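You operate a simulated robot arm through the tools that you are given. There is no shell and no other tool.

You run a simulated robot arm. Do the job below in one go: nothing can be reset, and whatever is moved stays where it is left.

Task
Take the blue marker and put it on the top of the small wooden table. Take the purple block and put it on the top of the goods table. Put one of the clean filters from the middle shelf of the high rack on the top of the small wooden table. Switch the small black switch on. Put the panel block labelled "27" from the top of the small blue table on the top of the bead table and the panel block marked "29" in the seat of the green shaker. Fetch the green ring and set it on top of the blue panel. Put the orange ring labelled "72" from the top of the bead table on the top of the goods table and the orange ring labelled "57" on the top of the small blue table. Fetch the red step block and set it on the top of the panel stand. Put two of the foam blocks from the top of the bead table on the top of the sieve bench. Any order will do. Set down upright: clean filter, red step block, foam block.

It is judged by the outcome, as a careful person would: the job done as asked, and still so three seconds after it is handed in. It fails if anything else is knocked over, pushed out of place, dropped, spilled or broken.

Robot
A 6-joint arm with a two-finger gripper on a trunk, on a base that moves. Base frame: it is fixed to the floor where the robot stands at the start and does not move with it; the origin is under the middle of the robot, x ahead of it, y to its left, z up; the surface under the hand at the start is at about z = 800. Readings come in mm, rad, newtons and seconds.
With the tool pointing down near the work surface it reaches from about 300 to 740 mm from the robot's upright axis, wherever it stands. Its first joint turns from -2.897 to 2.897 rad. Places, roughly: blue marker [500, 0, 750]; blue panel [2500, 2250, 750]; clean filter (7x7x9 cm) [-1600, 200, 1000]; foam block [3500, 0, 750]; green ring (6x6x2 cm) [2900, 300, 800]; orange ring [3250, 250, 750]; panel block [1000, -2000, 500]; purple block (8x5x4 cm) [-1500, -600, 1000]; red step block [3750, 250, 750]; seat of the green shaker (21x19 cm) [4480, -1880, 880]; small black switch [-1600, -1100, 1100]; top of the bead table [3300, 0, 800]; top of the goods table [900, 0, 800]; top of the panel stand [2400, 2500, 800]; top of the sieve bench [4400, -2000, 800]; top of the small blue table [1000, -2000, 600]; top of the small wooden table [-1700, -2000, 800]. Payload 1.57 kg.
Tool frame: the origin (TCP) lies between the finger pads and is the grasp point; the fingertips stand 21 mm ahead of it; z points along the fingers, y is the line along which they close. The gripper opens to 70 mm; its body begins 50 mm behind the TCP.
Orientation is that of the tool frame in the base frame, as a unit quaternion [x, y, z, w]. With the fingers straight down and closing along the base's y, the tool's x points along the base's -x, its y along +y and its z along -z.

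Tools
- The arm moves only by the tool jog_arm. Its argument "deltas" is a list that holds one entry, the list of rows, each a list of 6 numbers: the shift along the tool's x, y, z in m, then the turn, a rotation vector about the tool's x, y, z in rad. In form: [[[tx, ty, tz, rx, ry, rz], ...]]. A call has 1 to 20 rows; each row is the pose to reach, as a shift and turn from the pose commanded when the call began, along the tool's axes at that moment. "hand" is the finger opening in m, from 0 to 0.07, set as the call begins (left out, the last holds). Rows are played at 5 a second. More than 50 mm and 0.15 rad between two rows, or a gripper value outside its range, and nothing of the call is played. A pose out of reach is approached as far as the arm can. The call stops where the force on the tool passes 40 N (or 10 N more than at its start, if that is more) or the arm is blocked; 0.2 s more then pass. The fingers move at their own pace (about 155.5 mm/s each) and stop on an object; they squeeze with about 30 N. The grip force told is the motor's: it shows also when the fingers shut on nothing. Time passes only in rows, and 0.2 s behind the last, so rows that repeat a pose let the fingers close. The reply holds the time, the measured pose of the TCP, the force on the tool along the base axes, the opening and the grip force, in the units named above and with some noise, with the torque about the TCP (base axes, N m) and any sound that the robot's microphone picked up, and new pictures: "pictures" is both (left out), scene, wrist or none.
- Cameras (640 x 400 px; columns grow to the right, rows downward): "scene" is now at [16.2, 148.7, 1475.2]; the picture's right is [-0.07, -1.00, 0.00], its down [-0.78, 0.06, -0.62] and it looks along [0.62, -0.04, -0.79] (base axes); focal length 275 px, centre (320, 200). "wrist" rides on the gripper at [79, 4, -81] in the tool frame; the picture's right is [-0.05, 1.00, 0.00], its down [-0.67, -0.04, -0.75] and it looks along [-0.74, -0.04, 0.67] (tool axes); focal length 256 px, centre (320, 200). There is no depth. A picture from a camera that has moved, and an enlarged one, comes with that camera's place and axes in the base frame and with its lens.
- steer(legs): drives the robot by 1 to 6 legs, each [ahead, left, turn to the left] in mm, mm and rad, along the robot's own axes; the way and the turn of a leg run together, so that a leg with both is an arc; at most 1500 mm and 3.142 rad a leg. The arm and the cameras ride along, it lands a little off, and it stops where it bumps. It gives what a move gives, and a new picture of the scene camera.
- turn_head(pan, tilt): turns the head with the scene camera to pan (to the left, within 2.705 rad either way) and tilt (down, from -0.506 to 1.204), counted from straight ahead of the robot. It gives what a move gives, and a new picture of the scene camera.
- enlarge(camera, box): a new picture of the part [left, top, right, bottom] of that camera's present view, enlarged. It takes no simulated time.
- sign_off(): hands the job in; it is judged then, once.

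Places have to be worked out from the pictures, the camera data and where the tool is seen. Open the gripper and draw the arm clear of the work before you hand the job in, unless the task says otherwise.

The tools are called as name(argument=value, ...) on one line, values as JSON. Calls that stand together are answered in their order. jog_arm: Moves the arm, as the interface text tells. Its arguments: {"type":"object","properties":{"deltas":{"type":"array","items":{"type":"array","items":{"type":"array","items":{"type":"number"}}}},"hand":{"type":"number"},"pictures":{"type":"string","enum":["both","scene","wrist","none"]}},"required":["deltas"]} The other tools are called the same way: steer (legs) drives the base; turn_head (pan, tilt) turns the head that bears the scene camera; enlarge (camera, box) takes an enlarged picture of a part of a camera's view; sign_off () hands the job in.

At the start:

```text
clock: 0.0
position: [435.5, -186.5, 1066.9]
ee_rot: [0.0, 1.0, 0.0, -0.001]
force: [0.3, -0.2, 0.5]
torque: [0.0, -0.02, 0.0]
gripper_width: 70.0
grip_force: 0.2
robot x, y, heading: [-0.7, 4.1, -0.003]
head pan, tilt (commanded): [-0.072, 0.904]
```

scene: 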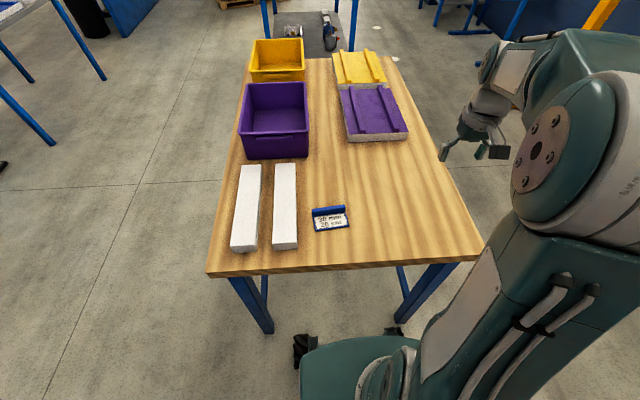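
wrist: 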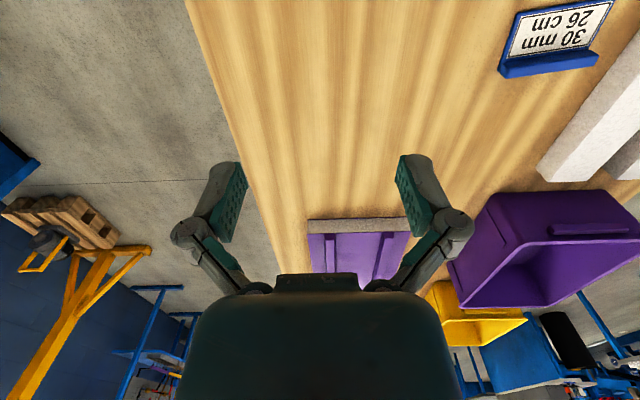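

I begin by looking closely at the table in front: the blue item with the card at around (500, 0) is probably the blue marker. I enlarge the view.

enlarge(camera="scene", box=[200, 140, 440, 290])

enlarge(camera="wrist", box=[440, 0, 640, 125])

```text
2.67 times, centred on (320, 215) of scene
camera zoom: at [16.2, 148.7, 1475.2], right [-0.07, -1.0, 0.0], down [-0.78, 0.06, -0.62], along [0.62, -0.04, -0.79], focal length 734 px, centre (320, 160)
```

zoom: 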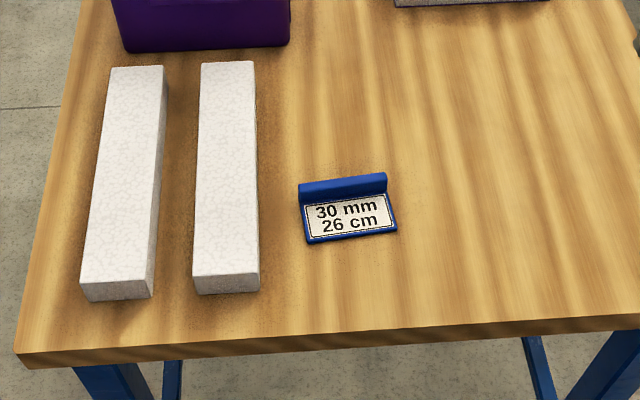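

```text
3.20 times, centred on (540, 62) of wrist
camera zoom: at [357.9, -182.7, 1148.5], right [0.05, 1.0, 0.0], down [0.67, -0.04, 0.74], along [0.74, -0.04, -0.67], focal length 819 px, centre (-384, 640)
```

zoom: 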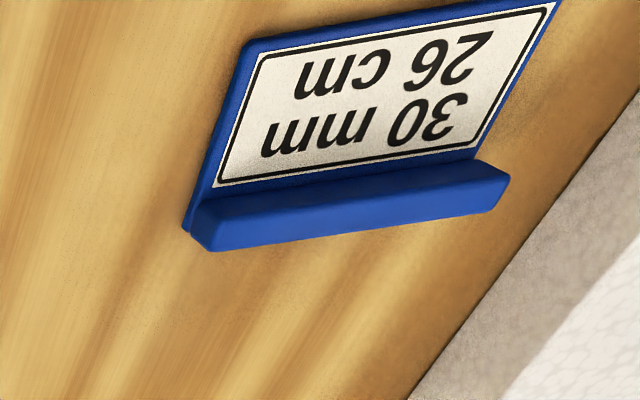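

The marker is a small blue plate with a ridge at its far side, on the goods table. Before moving, I look around the room to know the layout.

turn_head(pan=0.0, tilt=0.3)

turn_head(pan=1.2, tilt=0.3)

turn_head(pan=2.5, tilt=0.3)

turn_head(pan=-1.2, tilt=0.3)

turn_head(pan=-2.5, tilt=0.3)

```text
clock: 1.0
position: [438.2, -187.5, 1067.7]
ee_rot: [0.0, 1.0, 0.0, 0.0]
force: [-0.2, 0.1, -0.1]
torque: [-0.01, -0.01, -0.03]
gripper_width: 70.0
grip_force: 0.0
robot x, y, heading: [-0.5, 0.7, -0.005]
head pan, tilt (commanded): [0.0, 0.3]
camera scene: at [34.4, 154.1, 1527.6], right [0.0, -1.0, 0.0], down [-0.3, 0.0, -0.95], along [0.95, 0.0, -0.3], focal length 275 px, centre (320, 200)
```

scene: 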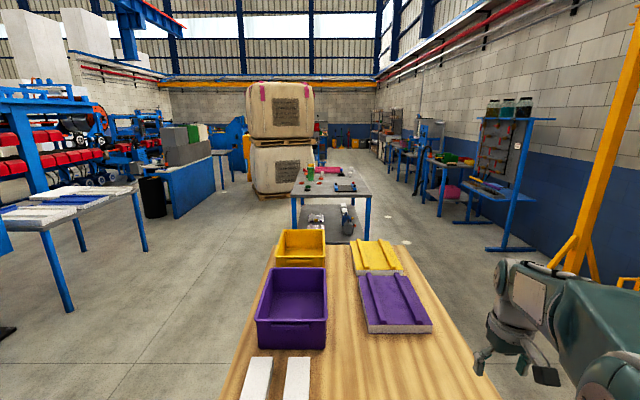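

```text
clock: 2.4
position: [437.0, -186.8, 1068.1]
ee_rot: [0.0, 1.0, -0.001, 0.0]
force: [0.3, -0.4, 0.9]
torque: [0.01, 0.01, -0.01]
gripper_width: 70.1
grip_force: 0.0
robot x, y, heading: [0.8, 0.8, 0.002]
head pan, tilt (commanded): [1.201, 0.3]
camera scene: at [-25.2, 241.1, 1527.8], right [0.93, -0.36, 0.0], down [-0.11, -0.28, -0.96], along [0.35, 0.89, -0.3], focal length 275 px, centre (320, 200)
```

scene: 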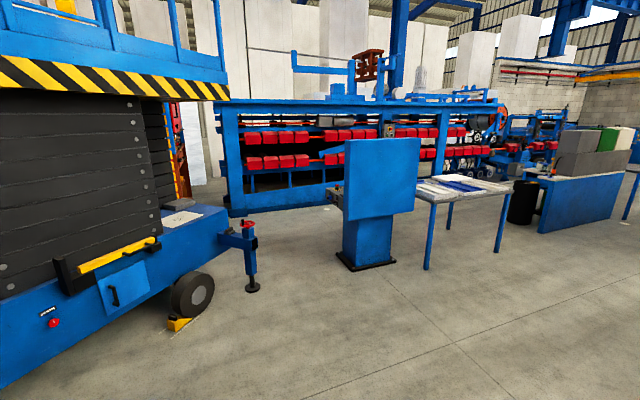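

```text
clock: 3.9
position: [437.3, -185.9, 1067.0]
ee_rot: [0.0, 1.0, -0.001, 0.0]
force: [-0.8, 0.5, 0.6]
torque: [0.0, 0.03, -0.01]
gripper_width: 69.9
grip_force: 0.0
robot x, y, heading: [-1.9, 1.7, 0.0]
head pan, tilt (commanded): [2.499, 0.3]
camera scene: at [-133.7, 210.1, 1527.9], right [0.6, 0.8, 0.0], down [0.24, -0.18, -0.96], along [-0.76, 0.57, -0.29], focal length 275 px, centre (320, 200)
```

scene: 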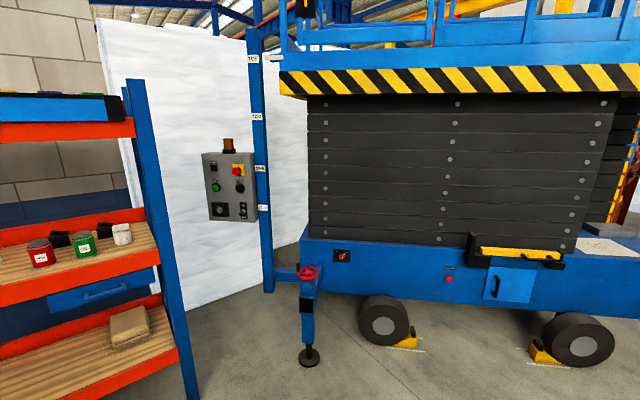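

```text
clock: 6.9
position: [436.3, -186.6, 1067.4]
ee_rot: [0.0, 1.0, 0.0, 0.0]
force: [0.1, -0.2, 0.6]
torque: [0.0, 0.03, -0.01]
gripper_width: 70.2
grip_force: 0.0
robot x, y, heading: [-0.1, -0.9, 0.002]
head pan, tilt (commanded): [-1.201, 0.3]
camera scene: at [-25.2, 67.0, 1527.8], right [-0.93, -0.36, 0.0], down [-0.11, 0.28, -0.96], along [0.35, -0.89, -0.3], focal length 275 px, centre (320, 200)
```

scene: 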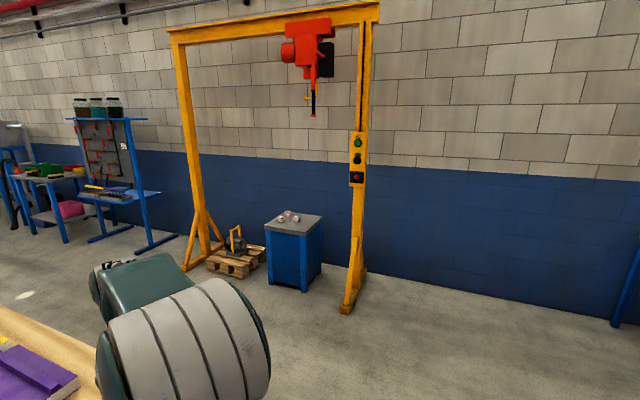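

```text
clock: 8.4
position: [438.6, -186.8, 1067.3]
ee_rot: [0.0, 1.0, 0.0, 0.0]
force: [-0.3, -0.7, -0.6]
torque: [-0.01, 0.01, 0.02]
gripper_width: 70.0
grip_force: 0.1
robot x, y, heading: [-3.6, 0.0, -0.0]
head pan, tilt (commanded): [-2.499, 0.3]
camera scene: at [-133.7, 98.1, 1527.9], right [-0.6, 0.8, 0.0], down [0.24, 0.18, -0.96], along [-0.76, -0.57, -0.29], focal length 275 px, centre (320, 200)
```

scene: 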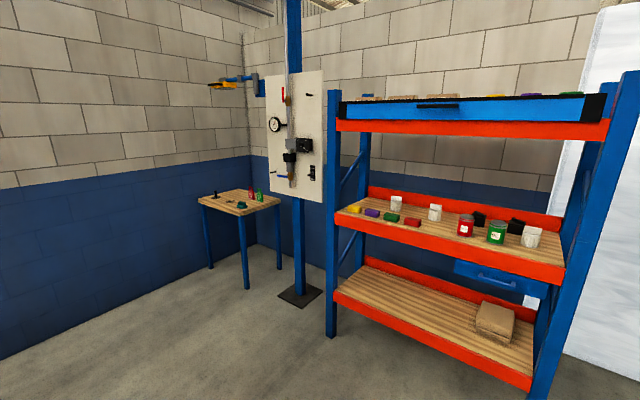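

The high rack with white filters, coloured blocks, the switch board and the small wooden table are all behind the robot. I enlarge these parts.

enlarge(camera="scene", box=[330, 170, 590, 290])

enlarge(camera="scene", box=[180, 60, 350, 220])

```text
2.46 times, centred on (460, 230) of scene
camera zoom: at [-133.7, 98.1, 1527.9], right [-0.6, 0.8, 0.0], down [0.24, 0.18, -0.96], along [-0.76, -0.57, -0.29], focal length 678 px, centre (-25, 126)
```

zoom: 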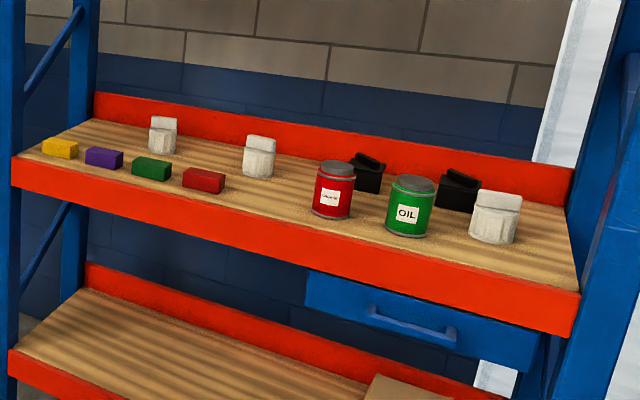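

```text
2.50 times, centred on (265, 140) of scene
camera zoom: at [-133.7, 98.1, 1527.9], right [-0.6, 0.8, 0.0], down [0.24, 0.18, -0.96], along [-0.76, -0.57, -0.29], focal length 688 px, centre (458, 350)
```

zoom: 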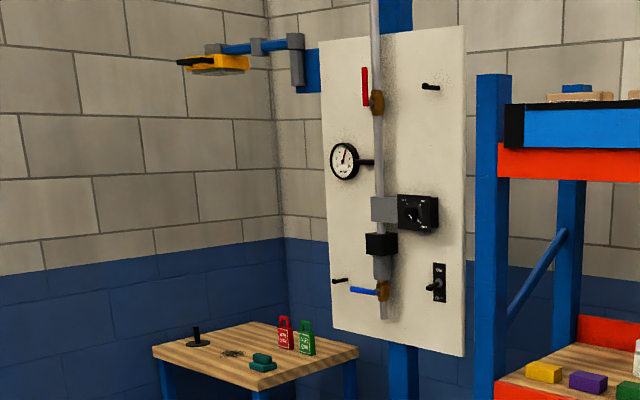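

The layout is clear: goods table ahead, bead table behind it, rack/switch/wooden table behind the robot. I judge the marker's ridge to be about (495, 93, 820), turned about +0.09 rad; I aim the head back and bring the hand above it, turning it so the fingers close along x.

turn_head(pan=0.0, tilt=0.9)

jog_arm(deltas=[[[-0.005, 0.025, 0.01, 0, 0, 0.135], [-0.0105, 0.051, 0.0195, 0, 0, 0.27], [-0.016, 0.0765, 0.029, 0, 0, 0.405], [-0.021, 0.102, 0.039, 0, 0, 0.54], [-0.026, 0.127, 0.0485, 0, 0, 0.675], [-0.032, 0.153, 0.058, 0, 0, 0.81], [-0.037, 0.178, 0.068, 0, 0, 0.945], [-0.042, 0.204, 0.078, 0, 0, 1.08], [-0.047, 0.229, 0.0875, 0, 0, 1.215], [-0.053, 0.255, 0.097, 0, 0, 1.35], [-0.058, 0.28, 0.107, 0, 0, 1.485], [-0.058, 0.28, 0.107, 0, 0, 1.485]]])

```text
clock: 10.7
position: [437.4, -185.8, 1066.3]
ee_rot: [0.0, 1.0, -0.001, -0.001]
force: [0.7, -0.1, -0.8]
torque: [0.05, -0.01, -0.03]
gripper_width: 70.2
grip_force: 0.1
robot x, y, heading: [1.7, 0.5, 0.004]
head pan, tilt (commanded): [0.0, 0.901]
camera scene: at [16.5, 154.0, 1475.5], right [0.0, -1.0, 0.0], down [-0.78, 0.0, -0.62], along [0.62, 0.0, -0.78], focal length 275 px, centre (320, 200)
```

scene: 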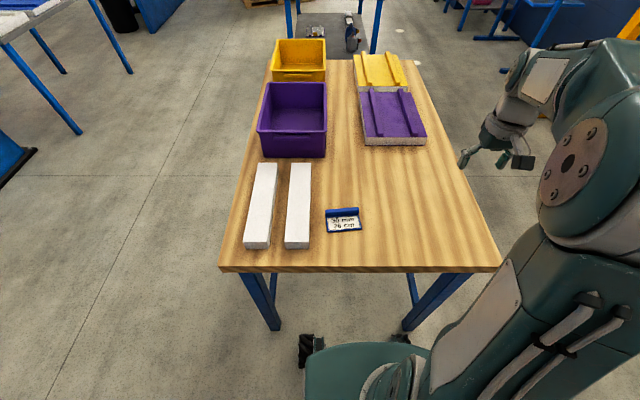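

```text
clock: 13.3
position: [495.1, 93.8, 959.5]
ee_rot: [0.678, 0.736, -0.001, 0.001]
force: [-0.5, -0.4, 0.1]
torque: [0.02, -0.01, -0.04]
gripper_width: 70.0
grip_force: 0.1
robot x, y, heading: [0.7, 0.3, -0.001]
head pan, tilt (commanded): [0.0, 0.901]
camera scene: at [16.9, 155.7, 1475.3], right [0.0, -1.0, 0.0], down [-0.78, 0.0, -0.62], along [0.62, 0.0, -0.78], focal length 275 px, centre (320, 200)
camera wrist: at [491.8, 173.5, 1040.7], right [1.0, 0.03, 0.0], down [0.02, -0.67, 0.75], along [0.02, -0.75, -0.67], focal length 256 px, centre (320, 200)
```

scene: 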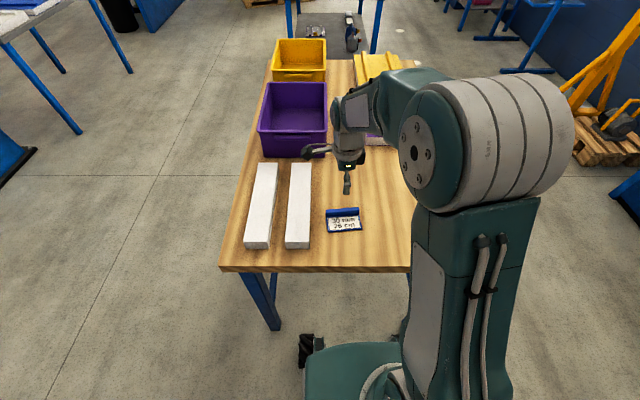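
wrist: 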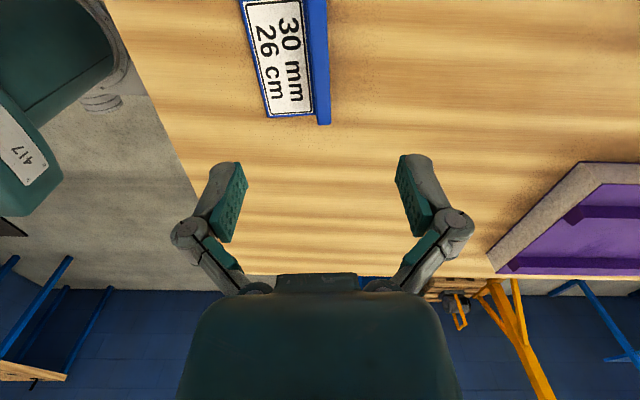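

The marker is seen in the upper part of the wrist picture. I enlarge it to measure the ridge exactly.

enlarge(camera="wrist", box=[220, 0, 380, 100])

enlarge(camera="wrist", box=[220, 50, 380, 150])

enlarge(camera="scene", box=[280, 160, 400, 240])

```text
4.00 times, centred on (300, 50) of wrist
camera zoom: at [491.8, 173.5, 1040.7], right [1.0, 0.03, 0.0], down [0.02, -0.67, 0.75], along [0.02, -0.75, -0.67], focal length 1024 px, centre (400, 800)
```

zoom: 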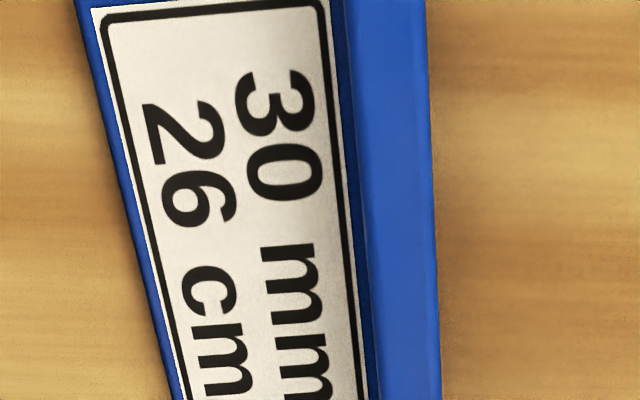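

```text
4.00 times, centred on (300, 100) of wrist
camera zoom: at [491.8, 173.5, 1040.7], right [1.0, 0.03, 0.0], down [0.02, -0.67, 0.75], along [0.02, -0.75, -0.67], focal length 1024 px, centre (400, 600)
```

zoom: 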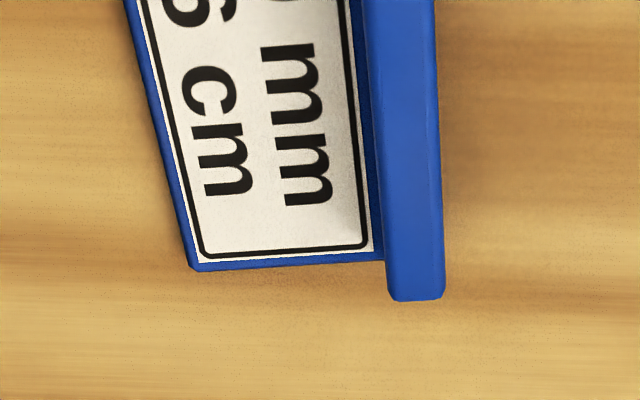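

```text
5.00 times, centred on (340, 200) of scene
camera zoom: at [16.9, 155.7, 1475.3], right [0.0, -1.0, 0.0], down [-0.78, 0.0, -0.62], along [0.62, 0.0, -0.78], focal length 1376 px, centre (220, 200)
```

zoom: 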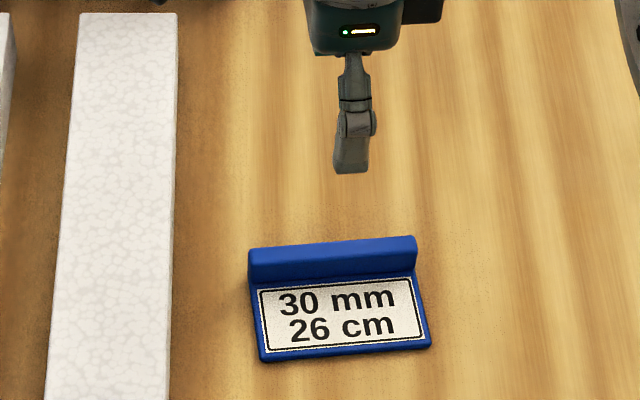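

The ridge centre is about (496, 92) with ~13 mm thickness and ~98 mm length. I lower the hand to about z = 850 with the fingers half opened, to check the heights.

jog_arm(deltas=[[[-0.002, 0.001, 0.04, 0, 0, 0], [-0.002, 0.001, 0.08, 0, 0, 0], [-0.002, 0.001, 0.11, 0, 0, 0], [-0.002, 0.001, 0.11, 0, 0, 0]]], hand=0.045)

enlarge(camera="scene", box=[280, 160, 400, 240])

```text
clock: 14.3
position: [495.9, 92.3, 852.2]
ee_rot: [0.676, 0.737, -0.001, 0.0]
force: [0.1, 1.1, 0.4]
torque: [-0.02, -0.01, 0.02]
gripper_width: 45.0
grip_force: 0.1
robot x, y, heading: [-1.1, 1.9, -0.005]
head pan, tilt (commanded): [0.0, 0.901]
camera scene: at [17.1, 155.6, 1475.3], right [0.0, -1.0, 0.0], down [-0.78, 0.0, -0.62], along [0.62, 0.0, -0.78], focal length 275 px, centre (320, 200)
camera wrist: at [493.7, 172.2, 931.7], right [1.0, 0.03, 0.0], down [0.02, -0.67, 0.75], along [0.02, -0.75, -0.67], focal length 256 px, centre (320, 200)
```

scene: 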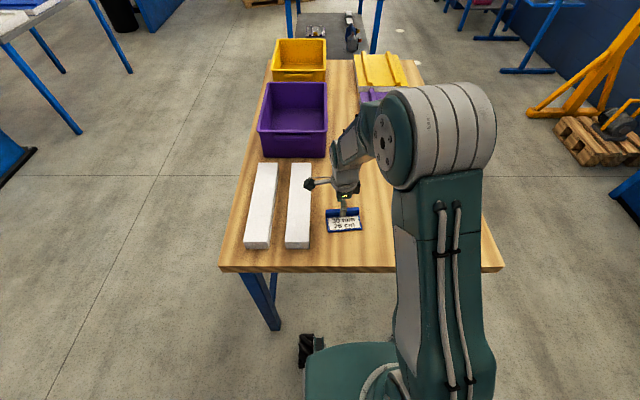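
wrist: 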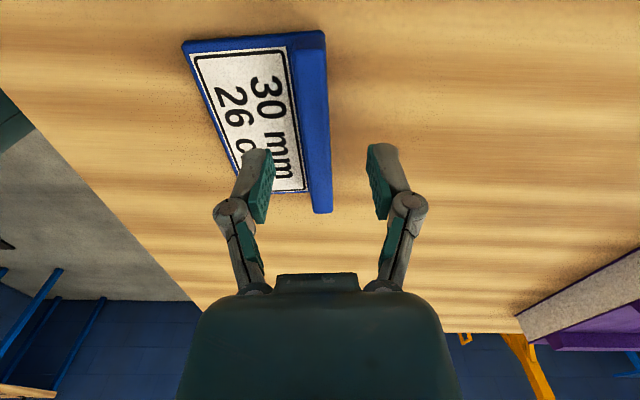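

```text
5.00 times, centred on (340, 200) of scene
camera zoom: at [17.1, 155.6, 1475.3], right [0.0, -1.0, 0.0], down [-0.78, 0.0, -0.62], along [0.62, 0.0, -0.78], focal length 1376 px, centre (220, 200)
```

zoom: 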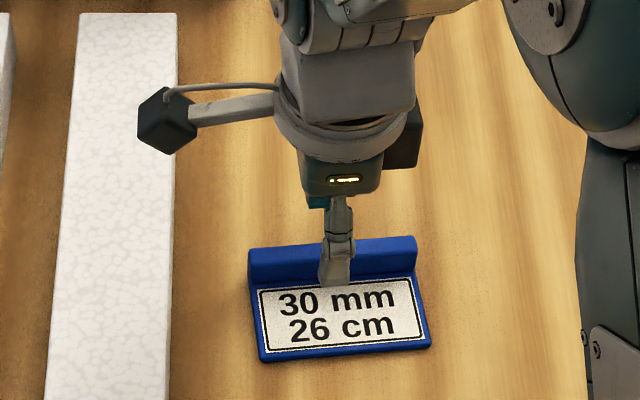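

The hand is centred over the ridge. I go down 20 mm (fingertips to about z = 811) and watch the force.

jog_arm(deltas=[[[0, -0.001, 0.01, 0, 0, 0], [0, -0.001, 0.02, 0, 0, 0], [0, -0.001, 0.02, 0, 0, 0]]], hand=0.045)

enlarge(camera="scene", box=[280, 160, 400, 240])

```text
clock: 15.1
position: [494.4, 92.8, 830.4]
ee_rot: [0.676, 0.737, 0.0, 0.0]
force: [0.0, 0.3, 0.0]
torque: [-0.01, 0.0, 0.03]
gripper_width: 45.0
grip_force: 0.0
robot x, y, heading: [2.4, 4.3, -0.002]
head pan, tilt (commanded): [0.0, 0.901]
camera scene: at [17.1, 155.6, 1475.3], right [0.0, -1.0, 0.0], down [-0.78, 0.0, -0.62], along [0.62, 0.0, -0.78], focal length 275 px, centre (320, 200)
camera wrist: at [492.3, 171.7, 912.4], right [1.0, 0.03, 0.0], down [0.02, -0.67, 0.75], along [0.02, -0.75, -0.67], focal length 256 px, centre (320, 200)
```

scene: 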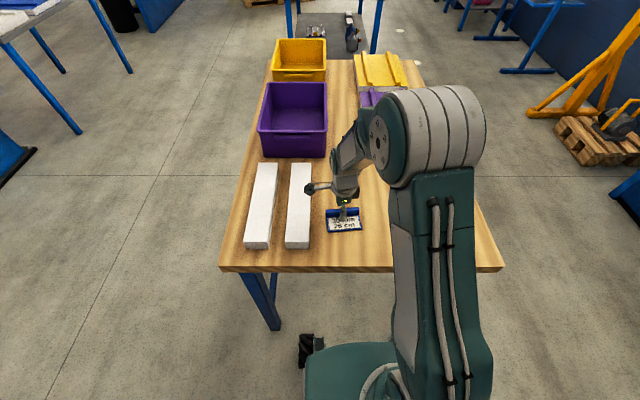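
wrist: 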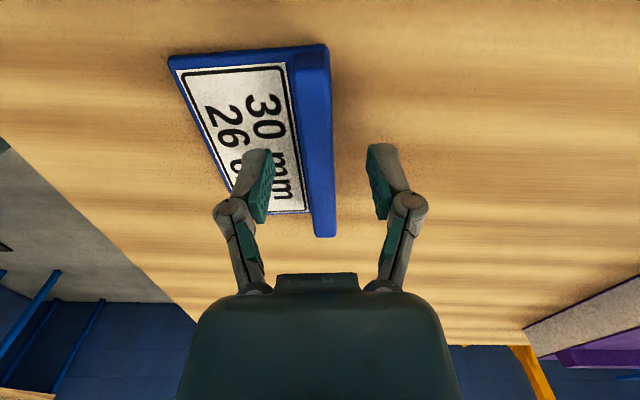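

```text
5.00 times, centred on (340, 200) of scene
camera zoom: at [17.1, 155.6, 1475.3], right [0.0, -1.0, 0.0], down [-0.78, 0.0, -0.62], along [0.62, 0.0, -0.78], focal length 1376 px, centre (220, 200)
```

zoom: 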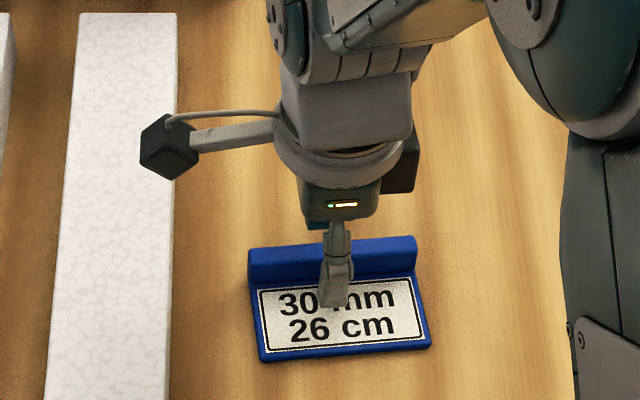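

No contact yet and the fingers straddle the ridge. I close the gripper on the ridge and then lift a little.

jog_arm(deltas=[[[0, 0, 0, 0, 0, 0], [0, 0, 0, 0, 0, 0], [0, 0, 0, 0, 0, 0]]], hand=0.0, pictures="wrist")

jog_arm(deltas=[[[0, 0, -0.02, 0, 0, 0], [0, 0, -0.06, 0, 0, 0], [0, 0, -0.1, 0, 0, 0], [0, 0, -0.1, 0, 0, 0]]])

```text
clock: 15.9
position: [494.3, 92.3, 832.7]
ee_rot: [0.676, 0.737, -0.001, 0.001]
force: [0.6, -0.5, 6.5]
torque: [-0.02, -0.02, 0.11]
gripper_width: 12.9
grip_force: 30.7
robot x, y, heading: [-1.2, -2.4, 0.001]
head pan, tilt (commanded): [0.0, 0.901]
camera wrist: at [492.5, 171.7, 913.0], right [1.0, 0.03, 0.0], down [0.02, -0.67, 0.75], along [0.02, -0.75, -0.67], focal length 256 px, centre (320, 200)
```

wrist: 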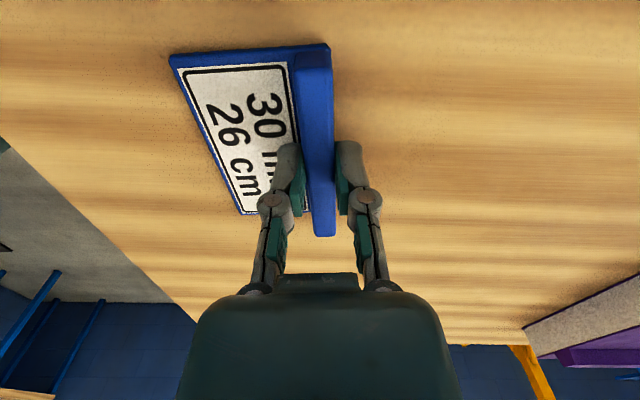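

```text
clock: 16.9
position: [494.1, 93.7, 932.0]
ee_rot: [0.676, 0.737, -0.001, -0.001]
force: [0.4, 0.2, 0.4]
torque: [0.02, 0.0, -0.02]
gripper_width: 0.2
grip_force: 28.4
robot x, y, heading: [-1.1, -2.1, -0.004]
head pan, tilt (commanded): [0.0, 0.901]
camera scene: at [16.8, 155.4, 1475.3], right [0.0, -1.0, 0.0], down [-0.78, 0.0, -0.62], along [0.62, 0.0, -0.78], focal length 275 px, centre (320, 200)
camera wrist: at [491.6, 172.8, 1012.0], right [1.0, 0.03, 0.0], down [0.02, -0.67, 0.75], along [0.02, -0.75, -0.67], focal length 256 px, centre (320, 200)
```

scene: 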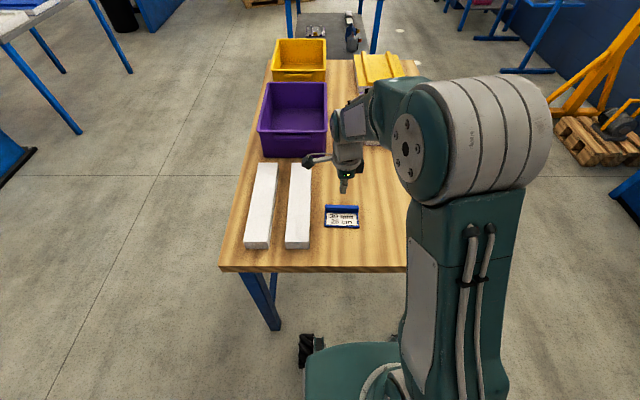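
wrist: 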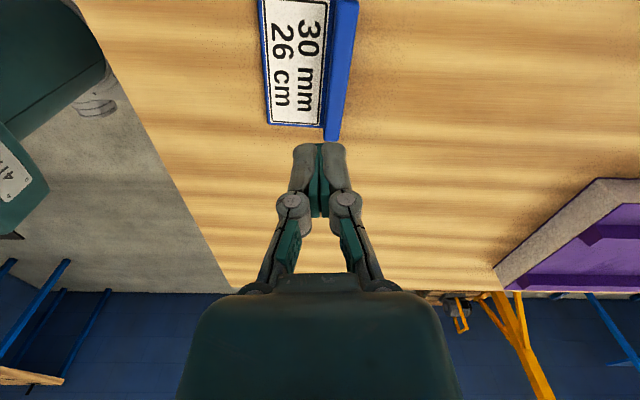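

The grip was too shallow: the fingers closed on nothing after lifting and the marker stayed on the table, slightly turned. I enlarge the views to measure its new pose and the height of the ridge.

enlarge(camera="wrist", box=[230, 0, 390, 150])

enlarge(camera="scene", box=[310, 170, 370, 240])

```text
2.67 times, centred on (310, 75) of wrist
camera zoom: at [491.6, 172.8, 1012.0], right [1.0, 0.03, 0.0], down [0.02, -0.67, 0.75], along [0.02, -0.75, -0.67], focal length 683 px, centre (347, 533)
```

zoom: 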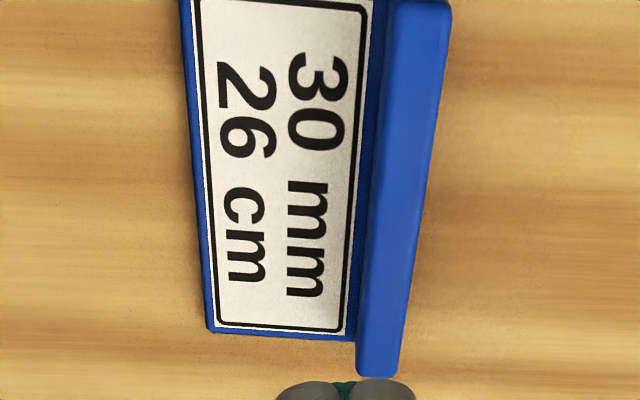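

```text
5.71 times, centred on (340, 205) of scene
camera zoom: at [16.8, 155.4, 1475.3], right [0.0, -1.0, 0.0], down [-0.78, 0.0, -0.62], along [0.62, 0.0, -0.78], focal length 1573 px, centre (206, 171)
```

zoom: 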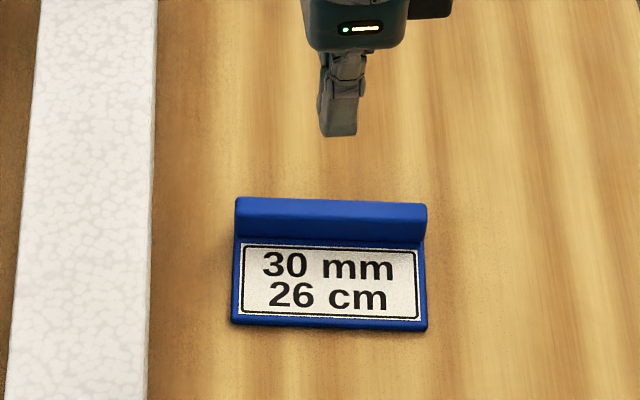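

The ridge is now about at (507, 90, 822), turned −0.04 rad. I open, shift and turn the hand to match, and go down to just above it first.

jog_arm(deltas=[[[-0.004, 0.0127, 0, 0, 0, 0.126], [-0.004, 0.0127, 0.04, 0, 0, 0.126], [-0.004, 0.0127, 0.08, 0, 0, 0.126], [-0.004, 0.0127, 0.08, 0, 0, 0.126]]], hand=0.035)

enlarge(camera="wrist", box=[220, 40, 420, 240])

```text
clock: 17.9
position: [507.4, 90.3, 848.6]
ee_rot: [0.722, 0.692, -0.001, 0.001]
force: [-0.6, -0.7, 0.4]
torque: [0.0, -0.01, 0.02]
gripper_width: 34.8
grip_force: 0.0
robot x, y, heading: [2.8, 0.7, -0.001]
head pan, tilt (commanded): [0.0, 0.901]
camera scene: at [17.2, 155.6, 1475.3], right [0.0, -1.0, 0.0], down [-0.78, 0.0, -0.62], along [0.62, 0.0, -0.78], focal length 275 px, centre (320, 200)
camera wrist: at [514.8, 169.0, 930.1], right [1.0, -0.09, 0.0], down [-0.06, -0.66, 0.75], along [-0.07, -0.74, -0.67], focal length 256 px, centre (320, 200)
```

scene: 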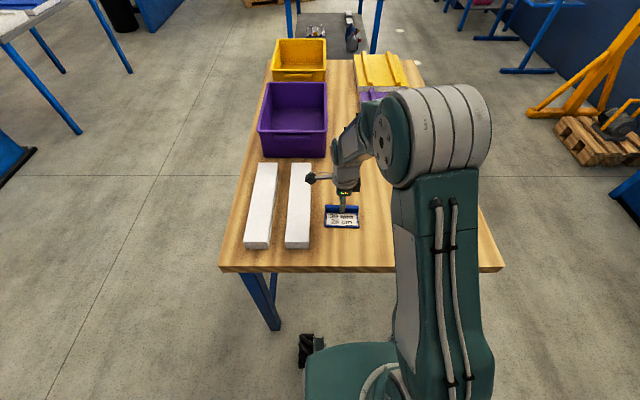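
wrist: 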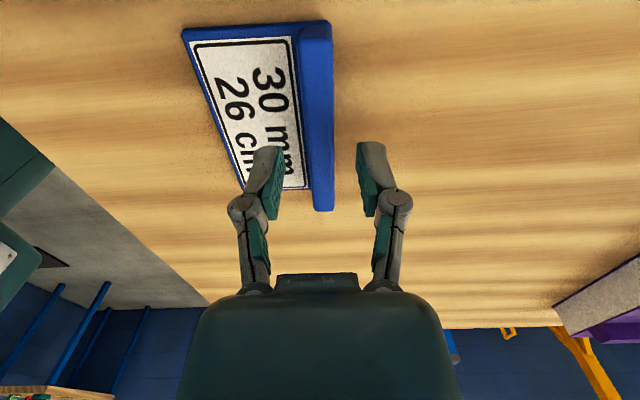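

```text
2.00 times, centred on (320, 140) of wrist
camera zoom: at [514.8, 169.0, 930.1], right [1.0, -0.09, 0.0], down [-0.06, -0.66, 0.75], along [-0.07, -0.74, -0.67], focal length 512 px, centre (320, 320)
```

zoom: 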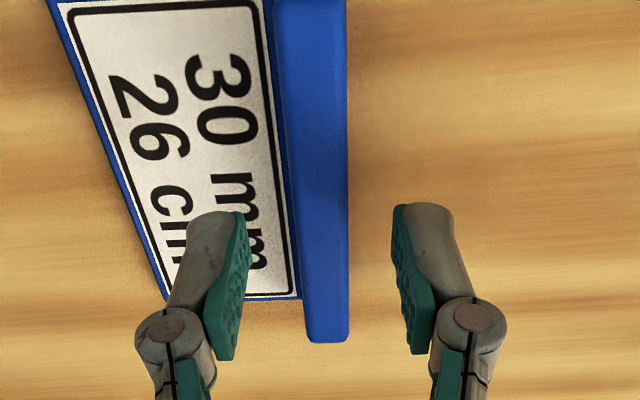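

The fingers are parallel to the ridge now. I go down in small steps to about z = 829 while watching the force.

jog_arm(deltas=[[[0, 0, 0.01, 0, 0, 0], [0, 0, 0.016, 0, 0, 0], [0, 0, 0.018, 0, 0, 0], [0, 0, 0.02, 0, 0, 0], [0, 0, 0.02, 0, 0, 0]]], hand=0.03, pictures="wrist")

jog_arm(deltas=[[[0, 0, 0, 0, 0, 0], [0, 0, 0, 0, 0, 0], [0, 0, 0, 0, 0, 0]]], hand=0.0, pictures="wrist")

```text
clock: 19.1
position: [507.0, 89.9, 831.4]
ee_rot: [0.721, 0.693, -0.002, 0.0]
force: [0.2, -0.2, 0.1]
torque: [0.0, 0.0, -0.03]
gripper_width: 30.1
grip_force: 0.0
robot x, y, heading: [-2.3, -0.2, -0.001]
head pan, tilt (commanded): [0.0, 0.901]
camera wrist: at [515.5, 168.5, 911.3], right [1.0, -0.09, 0.0], down [-0.06, -0.66, 0.75], along [-0.07, -0.74, -0.67], focal length 256 px, centre (320, 200)
```

wrist: 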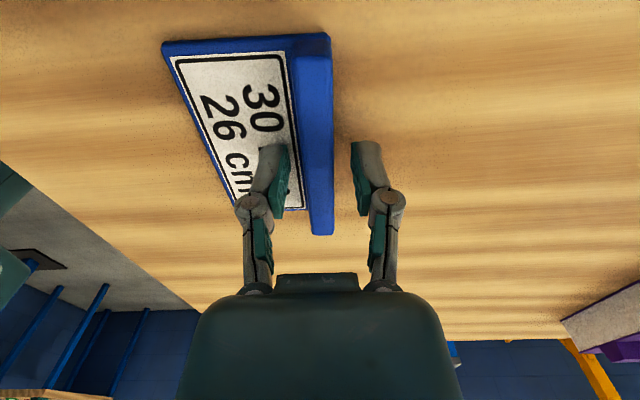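

```text
clock: 19.9
position: [507.7, 88.7, 832.0]
ee_rot: [0.721, 0.693, 0.0, 0.001]
force: [0.2, 1.1, 2.4]
torque: [-0.01, -0.02, -0.04]
gripper_width: 13.2
grip_force: 30.2
robot x, y, heading: [-1.2, 0.4, -0.001]
head pan, tilt (commanded): [0.0, 0.901]
camera wrist: at [515.6, 168.5, 911.5], right [1.0, -0.09, 0.0], down [-0.06, -0.66, 0.75], along [-0.07, -0.74, -0.67], focal length 256 px, centre (320, 200)
```

wrist: 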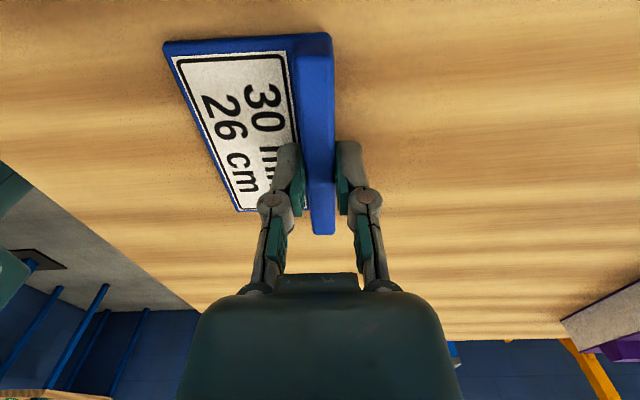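

The width is 13 mm with the fingers still a bit high. I reopen slightly and feel downward by up to 5 mm for the plate to get a deeper grip.

jog_arm(deltas=[[[0, 0, 0, 0, 0, 0], [0, 0, 0.0015, 0, 0, 0], [0, 0, 0.003, 0, 0, 0], [0, 0, 0.003, 0, 0, 0]]], hand=0.026, pictures="none")

jog_arm(deltas=[[[0, 0, 0.0015, 0, 0, 0], [0, 0, 0.0025, 0, 0, 0], [0, 0, 0.0025, 0, 0, 0]]], hand=0.026, pictures="wrist")

```text
clock: 20.9
position: [506.6, 89.6, 827.8]
ee_rot: [0.721, 0.693, -0.001, 0.001]
force: [-0.5, -0.2, 0.0]
torque: [-0.02, 0.0, -0.02]
gripper_width: 25.6
grip_force: 0.0
robot x, y, heading: [-0.0, -0.0, 0.001]
head pan, tilt (commanded): [0.0, 0.901]
```

```text
clock: 21.7
position: [507.9, 89.3, 825.4]
ee_rot: [0.721, 0.693, -0.001, 0.001]
force: [-2.4, 0.2, 10.9]
torque: [0.0, 0.27, 0.03]
gripper_width: 28.7
grip_force: 1.9
robot x, y, heading: [-2.4, -0.1, 0.0]
head pan, tilt (commanded): [0.0, 0.901]
camera wrist: at [516.0, 168.2, 906.5], right [1.0, -0.09, 0.0], down [-0.06, -0.66, 0.75], along [-0.07, -0.74, -0.67], focal length 256 px, centre (320, 200)
```

wrist: 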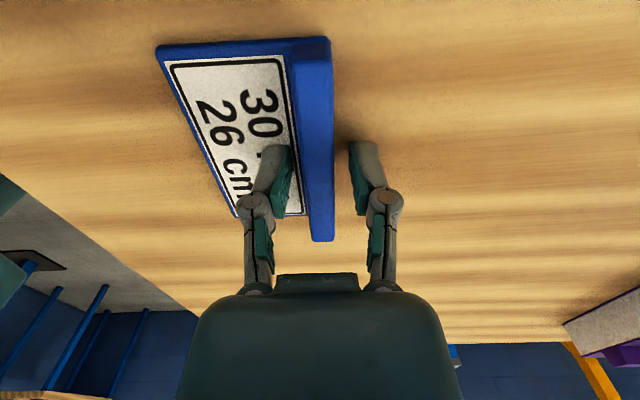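

The fingertips touch the plate at TCP z ≈ 826, so this is as deep as possible. I raise 1 mm, close, and then lift slowly.

jog_arm(deltas=[[[0, 0, -0.001, 0, 0, 0], [0, 0, -0.001, 0, 0, 0], [0, 0, -0.001, 0, 0, 0], [0, 0, -0.001, 0, 0, 0]]], hand=0.0, pictures="none")

jog_arm(deltas=[[[0, 0, -0.001, 0, 0, 0], [0, 0, -0.003, 0, 0, 0], [0, 0, -0.006, 0, 0, 0], [0, 0, -0.01, 0, 0, 0], [0, 0, -0.015, 0, 0, 0], [0, 0, -0.02, 0, 0, 0], [0, 0, -0.02, 0, 0, 0]]], pictures="both")

```text
clock: 22.7
position: [509.2, 88.8, 826.9]
ee_rot: [0.721, 0.693, 0.001, 0.001]
force: [4.4, 1.8, 24.6]
torque: [0.11, -0.04, -0.08]
gripper_width: 13.4
grip_force: 30.0
robot x, y, heading: [1.1, 0.2, 0.002]
head pan, tilt (commanded): [0.0, 0.901]
```

```text
clock: 24.3
position: [508.7, 88.5, 845.0]
ee_rot: [0.721, 0.693, -0.001, 0.0]
force: [-0.7, 0.6, -0.6]
torque: [-0.02, -0.05, -0.03]
gripper_width: 13.1
grip_force: 30.3
robot x, y, heading: [3.1, -3.0, 0.007]
head pan, tilt (commanded): [0.0, 0.901]
camera scene: at [17.2, 155.5, 1475.3], right [0.0, -1.0, 0.0], down [-0.78, 0.0, -0.62], along [0.62, 0.0, -0.78], focal length 275 px, centre (320, 200)
camera wrist: at [515.5, 167.4, 926.6], right [1.0, -0.09, 0.0], down [-0.06, -0.66, 0.75], along [-0.07, -0.74, -0.67], focal length 256 px, centre (320, 200)
```

scene: 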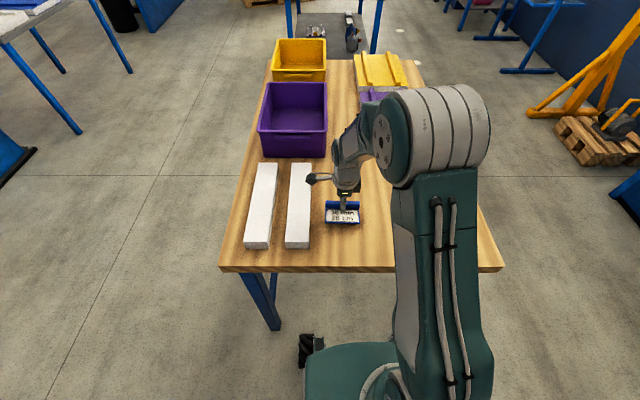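
wrist: 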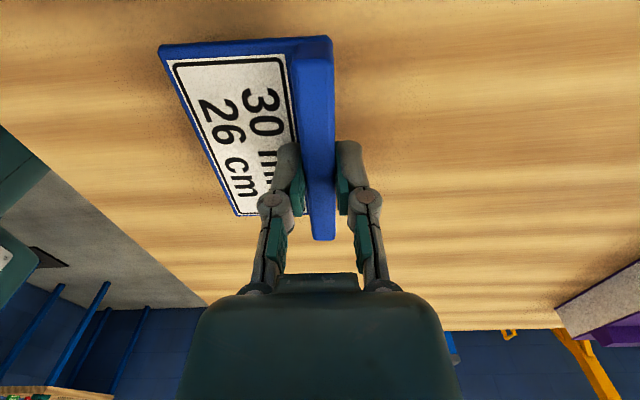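

The marker is held and lifted (width 13 mm, same place in the wrist picture). I raise it further and draw it toward the robot for driving.

jog_arm(deltas=[[[0, 0, -0.03, 0, 0, 0], [0, 0, -0.06, 0, 0, 0], [-0.02, -0.02, -0.09, 0, 0, 0], [-0.04, -0.045, -0.11, 0, 0, 0], [-0.06, -0.07, -0.13, 0, 0, 0], [-0.08, -0.09, -0.15, 0, 0, 0], [-0.09, -0.105, -0.17, 0, 0, 0], [-0.09, -0.105, -0.17, 0, 0, 0]]])

```text
clock: 26.1
position: [398.9, 3.7, 1016.4]
ee_rot: [0.721, 0.693, -0.001, 0.0]
force: [-0.4, 0.1, -0.8]
torque: [0.0, -0.03, 0.0]
gripper_width: 12.8
grip_force: 30.5
robot x, y, heading: [-0.5, 0.3, -0.003]
head pan, tilt (commanded): [0.0, 0.901]
camera scene: at [16.2, 154.9, 1475.4], right [0.0, -1.0, 0.0], down [-0.78, 0.0, -0.62], along [0.62, 0.0, -0.78], focal length 275 px, centre (320, 200)
camera wrist: at [406.4, 83.3, 1096.4], right [1.0, -0.09, 0.0], down [-0.06, -0.66, 0.75], along [-0.07, -0.74, -0.67], focal length 256 px, centre (320, 200)
```

scene: 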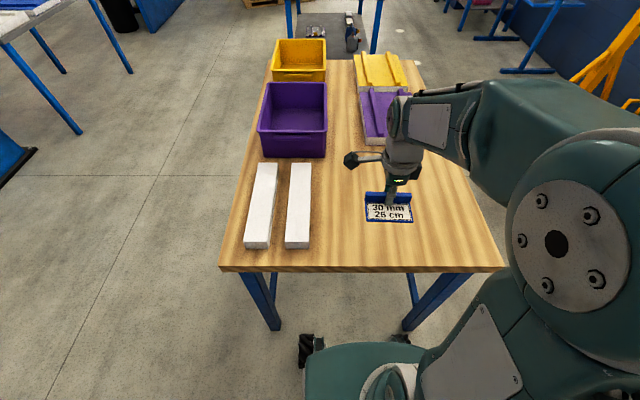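
wrist: 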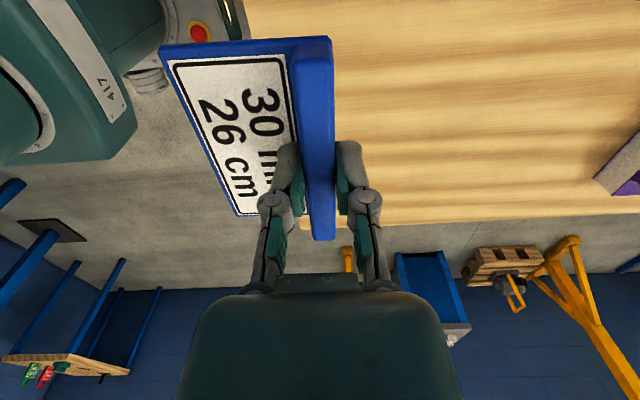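

The marker is securely held and high. I back off from the goods table and turn right toward −y.

steer(legs=[[-500, 0, 0], [0, 0, -1.571]])

```text
clock: 32.8
position: [-492.4, -399.0, 1016.5]
ee_rot: [1.0, -0.016, -0.001, 0.0]
force: [-0.7, 0.6, -1.6]
torque: [-0.01, 0.01, -0.01]
gripper_width: 13.2
grip_force: 30.2
robot x, y, heading: [-501.2, -1.2, -1.56]
head pan, tilt (commanded): [0.0, 0.901]
camera scene: at [-345.3, -14.9, 1475.3], right [-1.0, -0.01, 0.0], down [-0.01, 0.78, -0.62], along [0.0, -0.62, -0.78], focal length 275 px, centre (320, 200)
```

scene: 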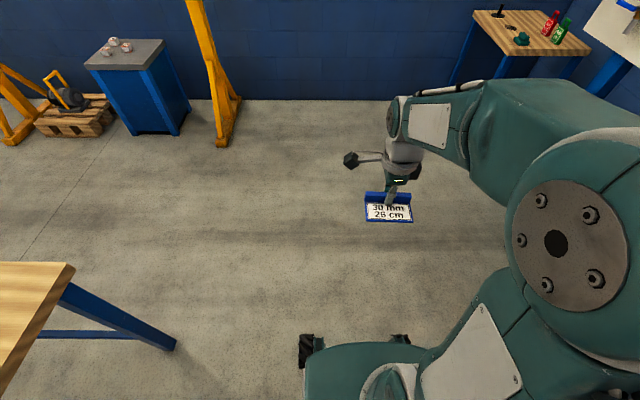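

The way is free. I drive toward the wooden table (I judge its near edge at x ≈ −1390, y from −2216 to −1590) and then turn to face it.

steer(legs=[[1400, 0, 0], [430, 0, 0], [0, 0, -1.571], [450, 0, 0]])

```text
clock: 48.3
position: [-1312.4, -1876.8, 1014.5]
ee_rot: [-0.701, 0.713, 0.001, 0.0]
force: [-0.1, -1.3, -0.9]
torque: [0.0, 0.02, 0.01]
gripper_width: 12.7
grip_force: 30.5
robot x, y, heading: [-910.0, -1864.5, -3.122]
head pan, tilt (commanded): [0.0, 0.901]
camera scene: at [-927.4, -2018.6, 1475.3], right [-0.02, 1.0, 0.0], down [0.78, 0.02, -0.62], along [-0.62, -0.01, -0.78], focal length 275 px, centre (320, 200)
```

scene: 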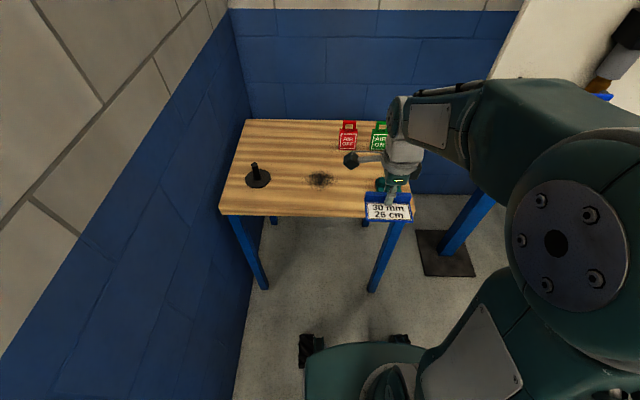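

The table is in view ahead. I enlarge to see the free space and edges.

enlarge(camera="scene", box=[210, 110, 430, 240])

turn_head(pan=-0.15, tilt=0.75)

```text
2.91 times, centred on (320, 175) of scene
camera zoom: at [-927.4, -2018.6, 1475.3], right [-0.02, 1.0, 0.0], down [0.78, 0.02, -0.62], along [-0.62, -0.01, -0.78], focal length 801 px, centre (320, 273)
```

zoom: 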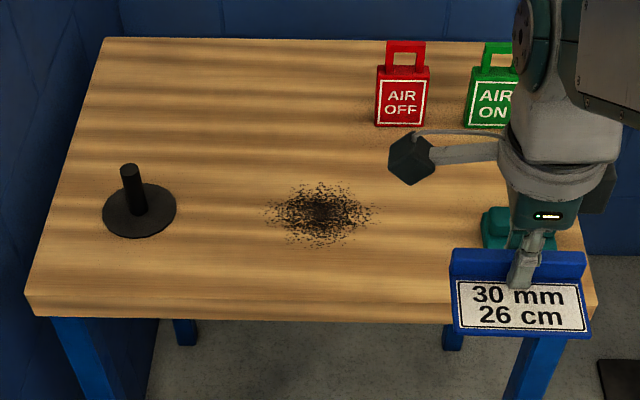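

```text
clock: 49.0
position: [-1313.7, -1877.3, 1014.5]
ee_rot: [-0.701, 0.713, 0.001, 0.001]
force: [-0.6, 0.0, -1.3]
torque: [-0.02, 0.05, 0.03]
gripper_width: 13.1
grip_force: 29.7
robot x, y, heading: [-916.2, -1859.2, -3.119]
head pan, tilt (commanded): [-0.15, 0.75]
camera scene: at [-934.1, -2006.4, 1487.2], right [0.13, 0.99, 0.0], down [0.68, -0.09, -0.73], along [-0.72, 0.09, -0.68], focal length 275 px, centre (320, 200)
```

scene: 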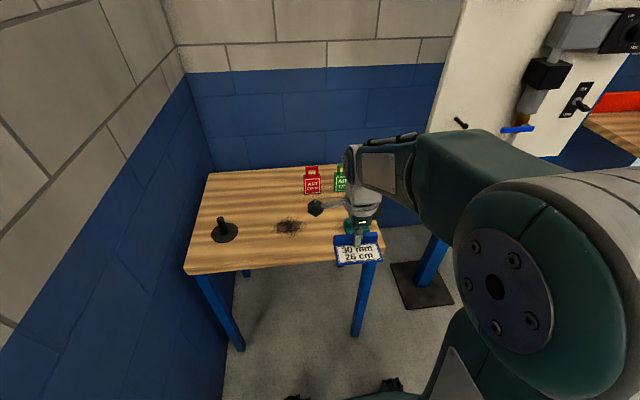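

The table spans about x −1880…−1425, y −2335…−1740; the free area is behind the dark powder, left of the tags. I drive closer so that I can reach about (−1710, −2150).

steer(legs=[[160, 140, -0.02]])

turn_head(pan=0.0, tilt=0.8)

```text
clock: 50.6
position: [-1471.2, -2004.1, 1015.2]
ee_rot: [-0.692, 0.721, -0.001, 0.0]
force: [0.7, -1.4, 0.0]
torque: [0.02, 0.0, 0.04]
gripper_width: 13.0
grip_force: 30.8
robot x, y, heading: [-1073.7, -2008.2, -3.136]
head pan, tilt (commanded): [-0.15, 0.75]
camera scene: at [-1096.0, -2140.0, 1487.7], right [0.15, 0.99, 0.0], down [0.68, -0.1, -0.73], along [-0.72, 0.11, -0.68], focal length 275 px, centre (320, 200)
```

scene: 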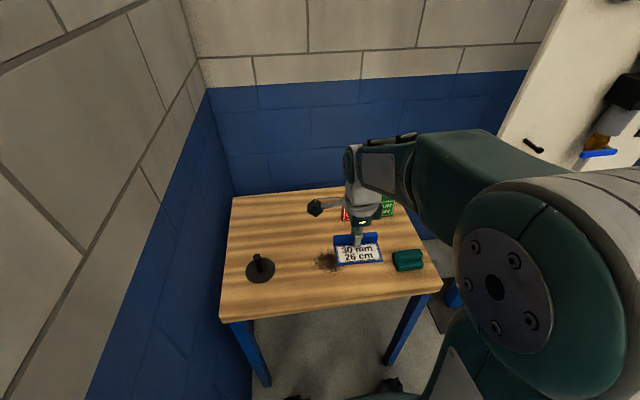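

```text
clock: 51.3
position: [-1472.9, -2004.4, 1015.6]
ee_rot: [-0.692, 0.721, 0.0, -0.001]
force: [0.4, -0.4, -0.5]
torque: [0.02, 0.07, -0.02]
gripper_width: 13.0
grip_force: 30.6
robot x, y, heading: [-1069.8, -1998.2, -3.139]
head pan, tilt (commanded): [0.0, 0.799]
camera scene: at [-1094.7, -2155.1, 1483.4], right [0.0, 1.0, 0.0], down [0.72, 0.0, -0.7], along [-0.7, 0.0, -0.72], focal length 275 px, centre (320, 200)
```

scene: 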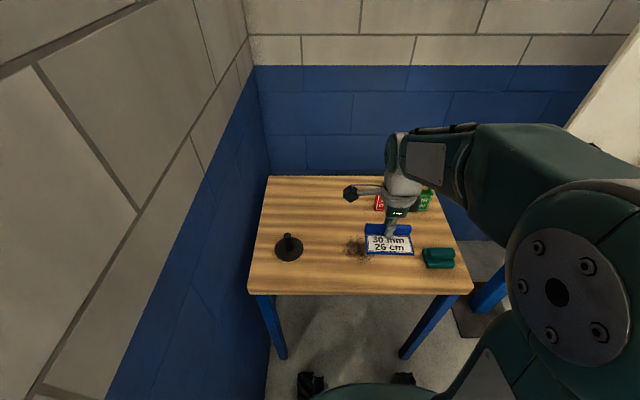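

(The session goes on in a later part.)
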